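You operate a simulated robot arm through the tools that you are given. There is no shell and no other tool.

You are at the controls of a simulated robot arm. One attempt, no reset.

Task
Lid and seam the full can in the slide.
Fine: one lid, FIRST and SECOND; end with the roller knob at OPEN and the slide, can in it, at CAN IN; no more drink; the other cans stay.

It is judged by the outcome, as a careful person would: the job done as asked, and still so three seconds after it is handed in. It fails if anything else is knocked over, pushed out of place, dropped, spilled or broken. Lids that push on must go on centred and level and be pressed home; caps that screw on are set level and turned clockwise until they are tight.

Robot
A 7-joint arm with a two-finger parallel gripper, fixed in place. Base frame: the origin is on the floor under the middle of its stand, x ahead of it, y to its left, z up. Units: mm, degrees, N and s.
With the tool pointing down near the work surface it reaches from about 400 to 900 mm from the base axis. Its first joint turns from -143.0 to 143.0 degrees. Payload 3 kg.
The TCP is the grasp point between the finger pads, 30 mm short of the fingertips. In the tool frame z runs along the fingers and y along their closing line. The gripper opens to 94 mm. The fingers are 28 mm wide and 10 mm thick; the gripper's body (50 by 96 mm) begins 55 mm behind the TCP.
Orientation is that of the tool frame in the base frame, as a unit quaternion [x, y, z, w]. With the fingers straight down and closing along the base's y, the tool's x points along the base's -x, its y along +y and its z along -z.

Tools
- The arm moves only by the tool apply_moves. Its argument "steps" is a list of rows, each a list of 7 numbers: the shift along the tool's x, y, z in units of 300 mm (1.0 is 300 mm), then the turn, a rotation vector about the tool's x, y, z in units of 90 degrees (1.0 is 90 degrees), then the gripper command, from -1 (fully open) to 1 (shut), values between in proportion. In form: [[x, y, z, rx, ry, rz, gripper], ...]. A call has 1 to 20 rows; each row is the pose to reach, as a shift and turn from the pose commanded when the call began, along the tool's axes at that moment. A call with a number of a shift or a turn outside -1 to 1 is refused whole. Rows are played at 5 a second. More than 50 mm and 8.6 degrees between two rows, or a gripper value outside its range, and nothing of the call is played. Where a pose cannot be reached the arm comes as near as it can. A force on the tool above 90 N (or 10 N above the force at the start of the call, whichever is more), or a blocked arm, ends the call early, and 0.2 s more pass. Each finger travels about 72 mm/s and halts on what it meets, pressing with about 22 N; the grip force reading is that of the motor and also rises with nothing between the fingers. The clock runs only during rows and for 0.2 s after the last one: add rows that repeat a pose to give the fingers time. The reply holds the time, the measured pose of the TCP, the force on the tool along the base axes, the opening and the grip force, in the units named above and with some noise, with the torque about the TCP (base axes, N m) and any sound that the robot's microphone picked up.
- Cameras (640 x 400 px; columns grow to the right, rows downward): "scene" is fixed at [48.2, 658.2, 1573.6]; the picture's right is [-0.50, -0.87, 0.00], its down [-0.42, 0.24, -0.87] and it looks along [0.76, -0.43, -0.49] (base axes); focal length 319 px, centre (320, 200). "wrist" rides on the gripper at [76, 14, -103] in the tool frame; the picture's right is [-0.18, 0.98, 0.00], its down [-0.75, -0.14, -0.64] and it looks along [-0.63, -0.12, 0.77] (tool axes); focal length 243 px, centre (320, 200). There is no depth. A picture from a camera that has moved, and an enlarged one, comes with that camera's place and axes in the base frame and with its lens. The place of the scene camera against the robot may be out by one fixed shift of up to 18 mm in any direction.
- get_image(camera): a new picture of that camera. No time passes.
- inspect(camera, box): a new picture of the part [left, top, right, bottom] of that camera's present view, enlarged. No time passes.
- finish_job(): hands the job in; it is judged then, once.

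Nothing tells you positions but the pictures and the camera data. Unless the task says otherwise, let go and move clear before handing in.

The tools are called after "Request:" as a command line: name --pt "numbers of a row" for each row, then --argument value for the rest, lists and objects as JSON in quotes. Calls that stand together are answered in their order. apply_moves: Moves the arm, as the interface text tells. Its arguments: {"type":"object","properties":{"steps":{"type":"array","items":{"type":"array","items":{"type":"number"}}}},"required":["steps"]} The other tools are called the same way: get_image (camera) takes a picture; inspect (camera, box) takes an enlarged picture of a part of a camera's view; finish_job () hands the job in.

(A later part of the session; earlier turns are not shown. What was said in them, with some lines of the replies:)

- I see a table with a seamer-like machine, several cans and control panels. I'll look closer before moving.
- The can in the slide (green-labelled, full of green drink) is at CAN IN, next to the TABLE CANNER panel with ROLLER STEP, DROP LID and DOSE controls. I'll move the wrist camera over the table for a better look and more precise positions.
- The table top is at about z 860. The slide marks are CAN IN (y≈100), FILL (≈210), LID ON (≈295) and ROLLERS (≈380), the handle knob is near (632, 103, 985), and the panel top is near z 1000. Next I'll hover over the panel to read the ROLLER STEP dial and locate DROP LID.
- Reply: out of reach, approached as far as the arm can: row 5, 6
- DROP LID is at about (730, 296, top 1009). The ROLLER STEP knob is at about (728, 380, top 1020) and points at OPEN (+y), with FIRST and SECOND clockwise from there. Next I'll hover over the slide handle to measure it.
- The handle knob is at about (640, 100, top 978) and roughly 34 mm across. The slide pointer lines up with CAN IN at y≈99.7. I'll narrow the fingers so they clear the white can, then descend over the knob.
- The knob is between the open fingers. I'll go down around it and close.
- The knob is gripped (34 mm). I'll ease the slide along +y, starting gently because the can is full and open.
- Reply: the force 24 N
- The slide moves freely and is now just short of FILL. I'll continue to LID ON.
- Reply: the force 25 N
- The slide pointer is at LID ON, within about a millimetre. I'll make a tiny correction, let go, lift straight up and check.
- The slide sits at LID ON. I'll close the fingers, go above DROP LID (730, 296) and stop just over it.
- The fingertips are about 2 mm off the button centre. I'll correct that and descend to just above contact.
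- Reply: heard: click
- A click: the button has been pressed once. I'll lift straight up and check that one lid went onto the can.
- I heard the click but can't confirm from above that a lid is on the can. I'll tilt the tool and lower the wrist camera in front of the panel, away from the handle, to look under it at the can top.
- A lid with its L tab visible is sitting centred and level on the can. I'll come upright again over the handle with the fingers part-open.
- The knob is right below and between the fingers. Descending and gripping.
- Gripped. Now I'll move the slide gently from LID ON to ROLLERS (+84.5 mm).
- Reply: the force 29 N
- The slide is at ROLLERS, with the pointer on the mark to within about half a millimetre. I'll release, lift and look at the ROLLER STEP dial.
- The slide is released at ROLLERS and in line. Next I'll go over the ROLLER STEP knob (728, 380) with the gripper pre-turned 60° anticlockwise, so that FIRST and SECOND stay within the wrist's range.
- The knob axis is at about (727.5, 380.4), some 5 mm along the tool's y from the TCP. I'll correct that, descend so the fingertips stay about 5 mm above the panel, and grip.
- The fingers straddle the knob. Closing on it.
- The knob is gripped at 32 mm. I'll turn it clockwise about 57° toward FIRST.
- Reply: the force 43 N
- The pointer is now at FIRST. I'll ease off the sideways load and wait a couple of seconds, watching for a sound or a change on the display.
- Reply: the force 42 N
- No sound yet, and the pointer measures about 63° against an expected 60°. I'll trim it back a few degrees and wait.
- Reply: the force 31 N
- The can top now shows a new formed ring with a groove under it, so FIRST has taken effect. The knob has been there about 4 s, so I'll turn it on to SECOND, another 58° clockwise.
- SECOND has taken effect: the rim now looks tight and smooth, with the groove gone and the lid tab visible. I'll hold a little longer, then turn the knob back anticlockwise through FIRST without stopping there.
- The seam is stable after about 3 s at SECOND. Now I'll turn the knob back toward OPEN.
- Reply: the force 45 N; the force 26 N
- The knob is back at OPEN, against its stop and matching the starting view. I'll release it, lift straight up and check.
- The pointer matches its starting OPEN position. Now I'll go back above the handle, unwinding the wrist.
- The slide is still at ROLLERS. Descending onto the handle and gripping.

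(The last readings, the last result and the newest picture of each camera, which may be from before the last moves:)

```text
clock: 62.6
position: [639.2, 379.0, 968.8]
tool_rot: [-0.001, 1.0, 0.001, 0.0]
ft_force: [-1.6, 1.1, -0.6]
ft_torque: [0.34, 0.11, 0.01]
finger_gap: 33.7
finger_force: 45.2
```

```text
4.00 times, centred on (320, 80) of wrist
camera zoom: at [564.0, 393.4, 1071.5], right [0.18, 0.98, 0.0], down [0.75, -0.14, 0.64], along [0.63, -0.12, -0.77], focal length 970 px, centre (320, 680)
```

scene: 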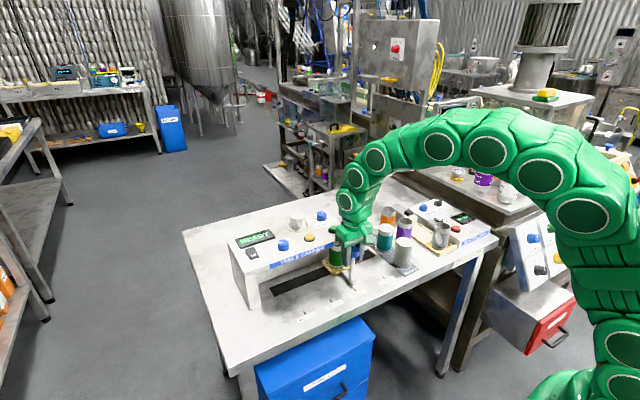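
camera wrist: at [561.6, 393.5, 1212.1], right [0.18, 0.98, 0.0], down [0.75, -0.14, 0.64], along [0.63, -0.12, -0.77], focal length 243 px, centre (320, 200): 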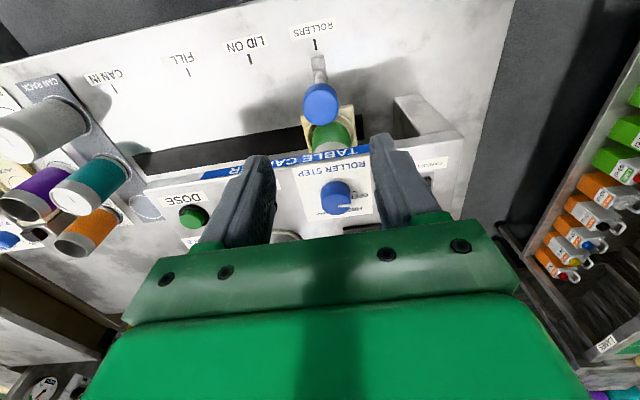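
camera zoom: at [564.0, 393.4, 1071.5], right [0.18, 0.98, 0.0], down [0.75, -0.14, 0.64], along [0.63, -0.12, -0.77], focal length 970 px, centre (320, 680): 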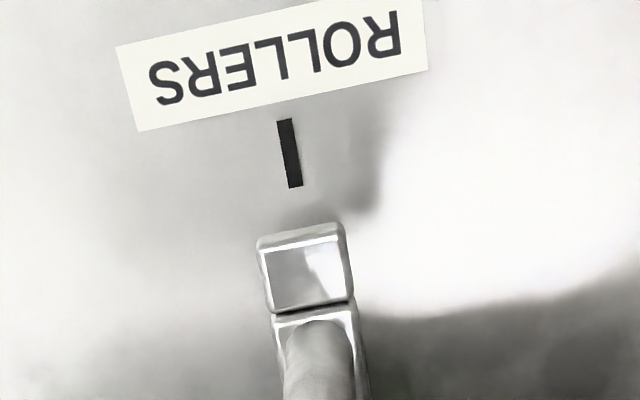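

Gripped. Now I'll slide back toward CAN IN, about −278.6 mm in all, in two smooth strokes.

Request:
apply_moves --pt "0 -0.005 0 0 0 0 0.4" --pt "0 -0.018 0 0 0 0 0.4" --pt "0 -0.035 0 0 0 0 0.4" --pt "0 -0.058 0 0 0 0 0.4" --pt "0 -0.085 0 0 0 0 0.4" --pt "0 -0.115 0 0 0 0 0.4" --pt "0 -0.145 0 0 0 0 0.4" --pt "0 -0.175 0 0 0 0 0.4" --pt "0 -0.205 0 0 0 0 0.4" --pt "0 -0.235 0 0 0 0 0.4" --pt "0 -0.265 0 0 0 0 0.4" --pt "0 -0.295 0 0 0 0 0.4" --pt "0 -0.325 0 0 0 0 0.4" --pt "0 -0.355 0 0 0 0 0.4" --pt "0 -0.382 0 0 0 0 0.4" --pt "0 -0.405 0 0 0 0 0.4" --pt "0 -0.425 0 0 0 0 0.4" --pt "0 -0.443 0 0 0 0 0.4" --pt "0 -0.457 0 0 0 0 0.4" --pt "0 -0.467 0 0 0 0 0.4"

Request:
get_image --camera "wrist"

Request:
inspect --camera "scene" --box '[250, 210, 430, 322]'

```text
clock: 66.8
position: [639.9, 238.3, 967.5]
tool_rot: [0.0, 1.0, 0.0, -0.001]
ft_force: [-13.0, 0.7, 9.9]
ft_torque: [0.48, 0.51, -0.05]
finger_gap: 33.8
finger_force: 45.5
```

```text
taken
camera wrist: at [564.5, 252.0, 1069.6], right [0.18, 0.98, 0.0], down [0.76, -0.14, 0.64], along [0.63, -0.12, -0.77], focal length 243 px, centre (320, 200)
```

wrist: 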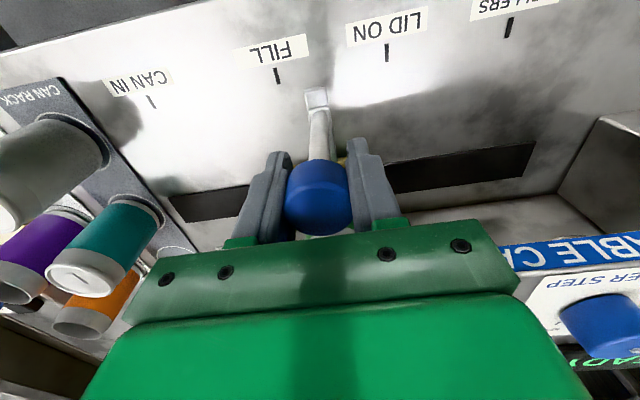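

```text
3.56 times, centred on (340, 266) of scene
camera zoom: at [48.2, 658.2, 1573.6], right [-0.5, -0.87, 0.0], down [-0.42, 0.24, -0.87], along [0.76, -0.43, -0.49], focal length 1134 px, centre (249, -35)
```

zoom: 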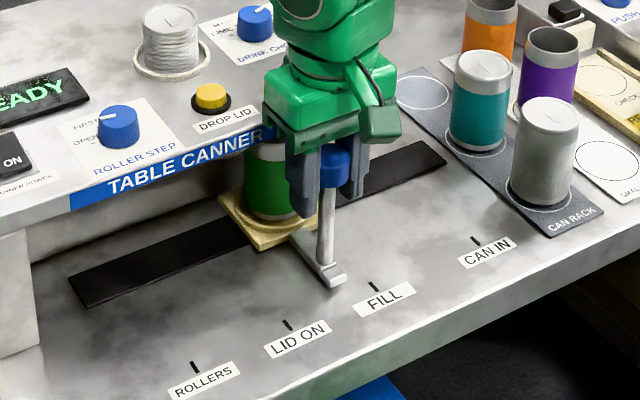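

Halfway back, with everything level. I'll continue to CAN IN with a slow finish.

Request:
apply_moves --pt "0 -0.005 0 0 0 0 0.4" --pt "0 -0.018 0 0 0 0 0.4" --pt "0 -0.035 0 0 0 0 0.4" --pt "0 -0.058 0 0 0 0 0.4" --pt "0 -0.085 0 0 0 0 0.4" --pt "0 -0.115 0 0 0 0 0.4" --pt "0 -0.145 0 0 0 0 0.4" --pt "0 -0.175 0 0 0 0 0.4" --pt "0 -0.205 0 0 0 0 0.4" --pt "0 -0.235 0 0 0 0 0.4" --pt "0 -0.265 0 0 0 0 0.4" --pt "0 -0.295 0 0 0 0 0.4" --pt "0 -0.325 0 0 0 0 0.4" --pt "0 -0.352 0 0 0 0 0.4" --pt "0 -0.376 0 0 0 0 0.4" --pt "0 -0.4 0 0 0 0 0.4" --pt "0 -0.42 0 0 0 0 0.4" --pt "0 -0.437 0 0 0 0 0.4" --pt "0 -0.45 0 0 0 0 0.4" --pt "0 -0.4567 0 0 0 0 0.4"

Request:
inspect --camera "wrist" --box '[240, 30, 400, 130]'

Request:
get_image --camera "wrist"

Request:
inspect --camera "scene" --box '[330, 200, 450, 275]'

```text
clock: 71.0
position: [640.0, 102.6, 967.6]
tool_rot: [-0.001, 1.0, 0.0, -0.001]
ft_force: [-25.5, -0.8, -36.1]
ft_torque: [0.23, -0.6, -0.05]
finger_gap: 33.7
finger_force: 45.4
```

```text
4.00 times, centred on (320, 80) of wrist
camera zoom: at [564.8, 116.6, 1070.1], right [0.18, 0.98, 0.0], down [0.75, -0.14, 0.64], along [0.63, -0.12, -0.77], focal length 970 px, centre (320, 680)
```

zoom: 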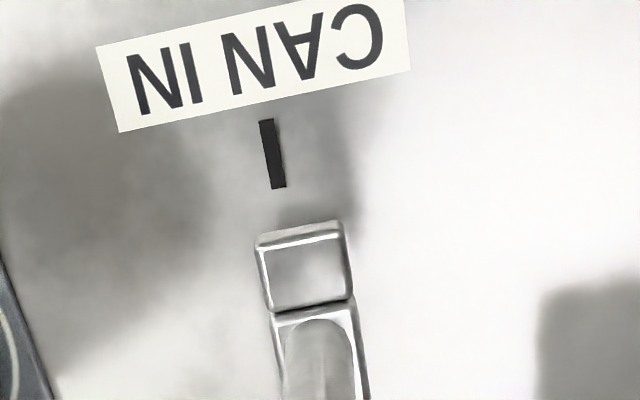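

```text
taken
camera wrist: at [564.8, 116.6, 1070.1], right [0.18, 0.98, 0.0], down [0.75, -0.14, 0.64], along [0.63, -0.12, -0.77], focal length 243 px, centre (320, 200)
```

wrist: 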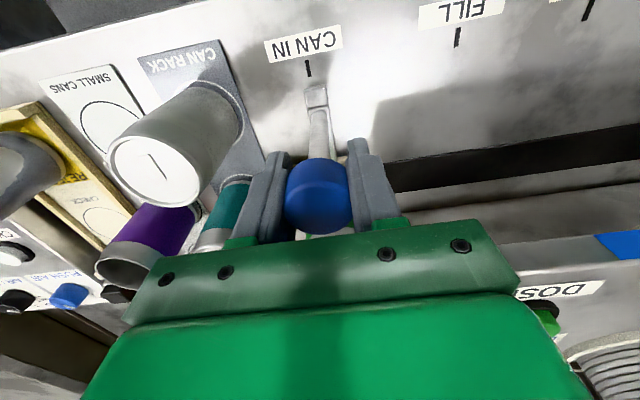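

```text
5.33 times, centred on (390, 238) of scene
camera zoom: at [48.2, 658.2, 1573.6], right [-0.5, -0.87, 0.0], down [-0.42, 0.24, -0.87], along [0.76, -0.43, -0.49], focal length 1701 px, centre (-53, 0)
```

zoom: 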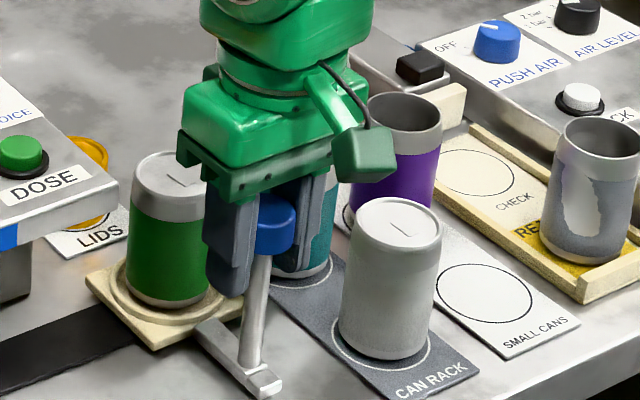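

The lidded, seamed can is back, but the pointer is about 1.8 mm short of where it started at CAN IN. I'll trim that and check.

Request:
apply_moves --pt "0.001 -0.002 0.0008 0 0 0 0.4" --pt "0.0015 -0.0045 0.0012 0 0 0 0.4" --pt "0.0015 -0.006 0.0012 0 0 0 0.4" --pt "0.0015 -0.006 0.0012 0 0 0 0.4" --pt "0.0015 -0.006 0.0012 0 0 0 0.4"

Request:
inspect --camera "wrist" --box '[240, 30, 400, 130]'

```text
clock: 72.2
position: [640.7, 100.8, 968.2]
tool_rot: [-0.002, 1.0, 0.001, 0.001]
ft_force: [-8.0, -0.9, -1.6]
ft_torque: [-0.21, 0.24, 0.0]
finger_gap: 33.8
finger_force: 44.3
```

```text
4.00 times, centred on (320, 80) of wrist
camera zoom: at [564.6, 114.7, 1069.9], right [0.18, 0.98, 0.0], down [0.75, -0.14, 0.64], along [0.63, -0.12, -0.77], focal length 970 px, centre (320, 680)
```

zoom: 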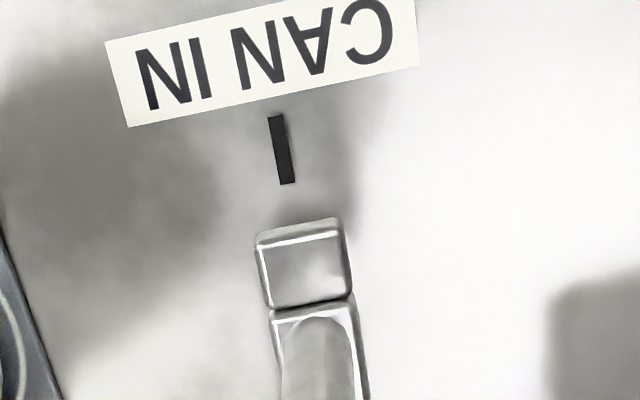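

It's aligned with CAN IN as at the start. I'll open the fingers, lift straight up and move clear.

Request:
apply_moves --pt "0 0 0 0 0 0 0.2" --pt "0 0 0 0 0 0 -0.1" --pt "0 0 0 0 0 0 -0.28" --pt "0 0 0 0 0 0 -0.28" --pt "0 0 0 0 0 0 -0.28" --pt "0 0 -0.05 0 0 0 -0.28" --pt "0 0 -0.13 0 0 0 -0.28" --pt "0 0 -0.25 0 0 0 -0.28" --pt "0 0 -0.38 0 0 0 -0.28" --pt "0 0 -0.5 0 0 0 -0.28" --pt "0 0 -0.565 0 0 0 -0.28" --pt "0 0 -0.565 0 0 0 -0.28"

Request:
inspect --camera "wrist" --box '[230, 20, 430, 145]'

Request:
get_image --camera "wrist"

Request:
inspect --camera "scene" --box '[330, 220, 430, 282]'

```text
clock: 74.8
position: [639.0, 99.0, 1136.5]
tool_rot: [-0.001, 1.0, 0.0, 0.0]
ft_force: [-0.5, 0.2, 0.5]
ft_torque: [-0.02, -0.04, -0.01]
finger_gap: 60.0
finger_force: 0.0
```

```text
3.20 times, centred on (330, 82) of wrist
camera zoom: at [564.3, 113.5, 1239.0], right [0.18, 0.98, 0.0], down [0.75, -0.14, 0.64], along [0.63, -0.12, -0.77], focal length 776 px, centre (288, 576)
```

zoom: 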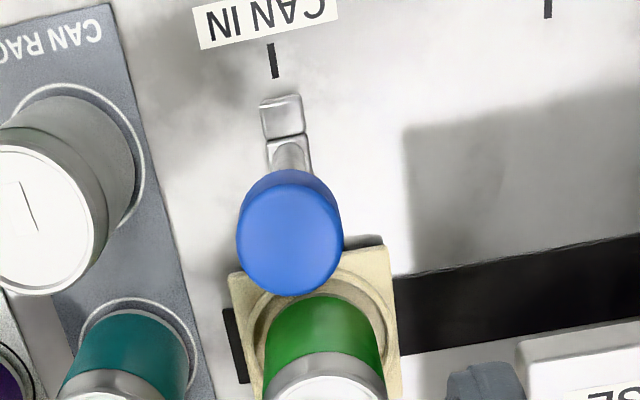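

```text
taken
camera wrist: at [564.3, 113.5, 1239.0], right [0.18, 0.98, 0.0], down [0.75, -0.14, 0.64], along [0.63, -0.12, -0.77], focal length 243 px, centre (320, 200)
```

wrist: 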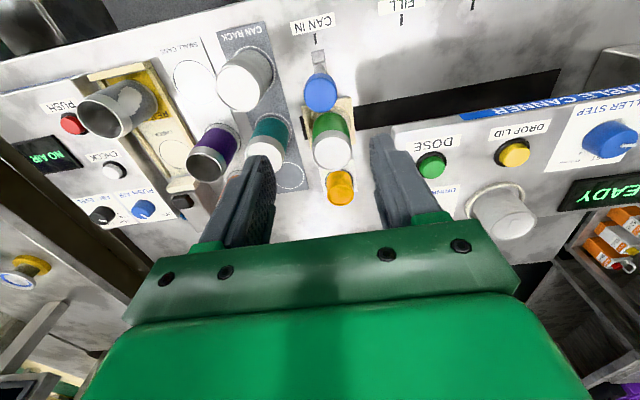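

```text
6.40 times, centred on (380, 251) of scene
camera zoom: at [48.2, 658.2, 1573.6], right [-0.5, -0.87, 0.0], down [-0.42, 0.24, -0.87], along [0.76, -0.43, -0.49], focal length 2041 px, centre (-64, -126)
```

zoom: 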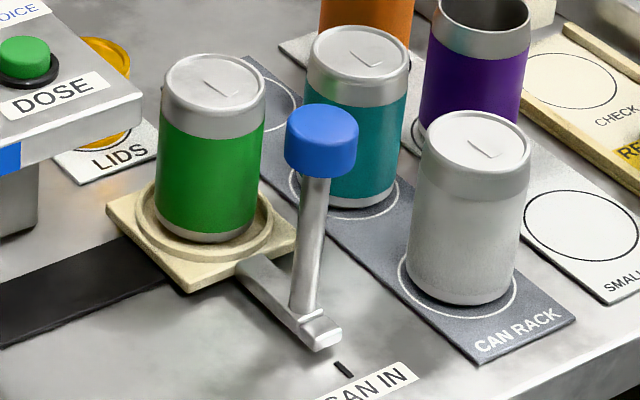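

The can is lidded and seamed like the finished cans, and the slide is exactly where it started. I'll back the arm away and do a last check of the dial and the other cans.

Request:
apply_moves --pt "0.05 0.03 -0.05 0 0 0 -0.5" --pt "0.15 0.06 -0.12 0 0 0 -1" --pt "0.28 0.1 -0.18 0 0 0 -1" --pt "0.4 0.14 -0.25 0 0 0 -1" --pt "0.5 0.17 -0.33 0 0 0 -1" --pt "0.6 0.2 -0.4 0 0 0 -1" --pt "0.6 0.2 -0.4 0 0 0 -1"

Request:
get_image --camera "scene"

Request:
inspect --camera "scene" --box '[220, 190, 380, 290]'

Request:
inspect --camera "scene" --box '[340, 180, 500, 280]'

```text
clock: 76.4
position: [459.1, 157.6, 1255.9]
tool_rot: [0.0, 1.0, 0.0, 0.0]
ft_force: [0.2, -1.0, -0.7]
ft_torque: [0.06, 0.0, -0.02]
finger_gap: 93.8
finger_force: 0.1
```

```text
taken
```

scene: 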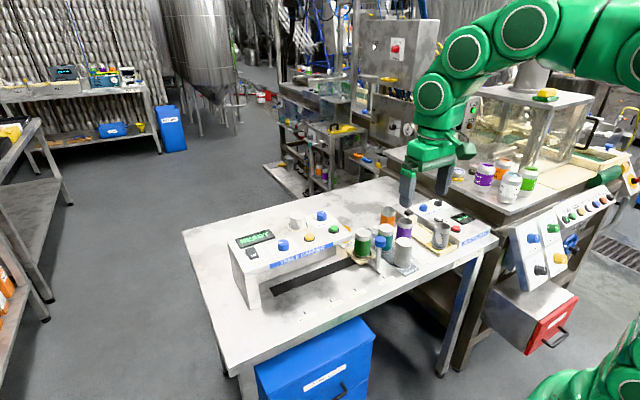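

```text
4.00 times, centred on (300, 240) of scene
camera zoom: at [48.2, 658.2, 1573.6], right [-0.5, -0.87, 0.0], down [-0.42, 0.24, -0.87], along [0.76, -0.43, -0.49], focal length 1276 px, centre (400, 40)
```

zoom: 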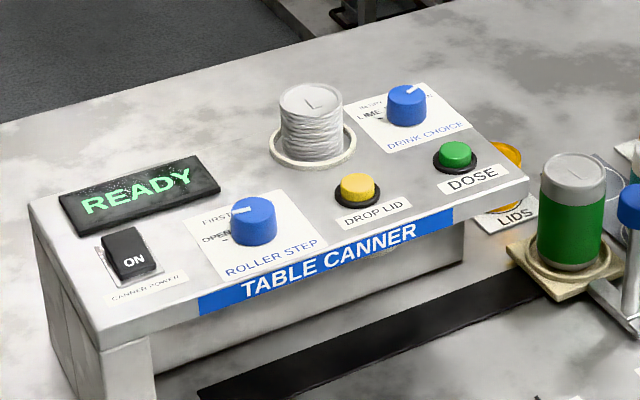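

```text
4.00 times, centred on (420, 230) of scene
camera zoom: at [48.2, 658.2, 1573.6], right [-0.5, -0.87, 0.0], down [-0.42, 0.24, -0.87], along [0.76, -0.43, -0.49], focal length 1276 px, centre (-80, 80)
```

zoom: 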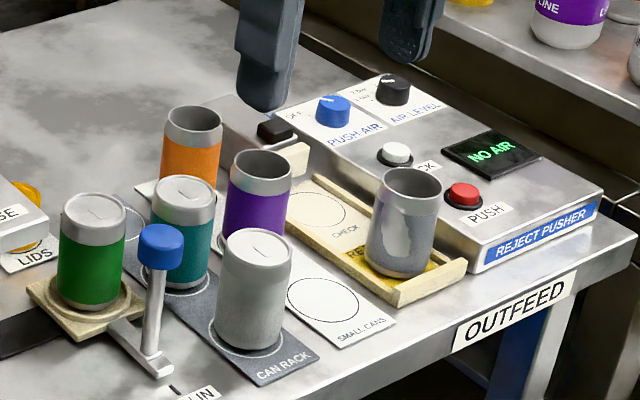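

The green can is lidded and seamed and back at CAN IN, the knob is at OPEN, and the other cans haven't moved. The arm is clear, so I'm handing the job in.

Request:
finish_job

```text
The job is handed in.
```

The full can in the slide now has one lid on it, seamed with FIRST and then SECOND. I've handed the job in, but I haven't seen a verdict.

- **Lid:** I pressed DROP LID once and heard one click. The lid sat centred and level on the can before I moved it on to the rollers.
- **Seam:** The machine made no sound during seaming and its display stayed on READY. I judged each step by how the rim changed: a grooved ring after FIRST, then a tight, smooth rim after SECOND. The finished can looks like the other sealed cans.
- **End state:** The roller knob is back at OPEN. The slide, with the can in it, is at CAN IN, lined up as it was at the start.
- **Everything else:** I never pressed DOSE, so no more drink was added. I saw no spills, the other cans are where they were, and the arm is clear of the table.
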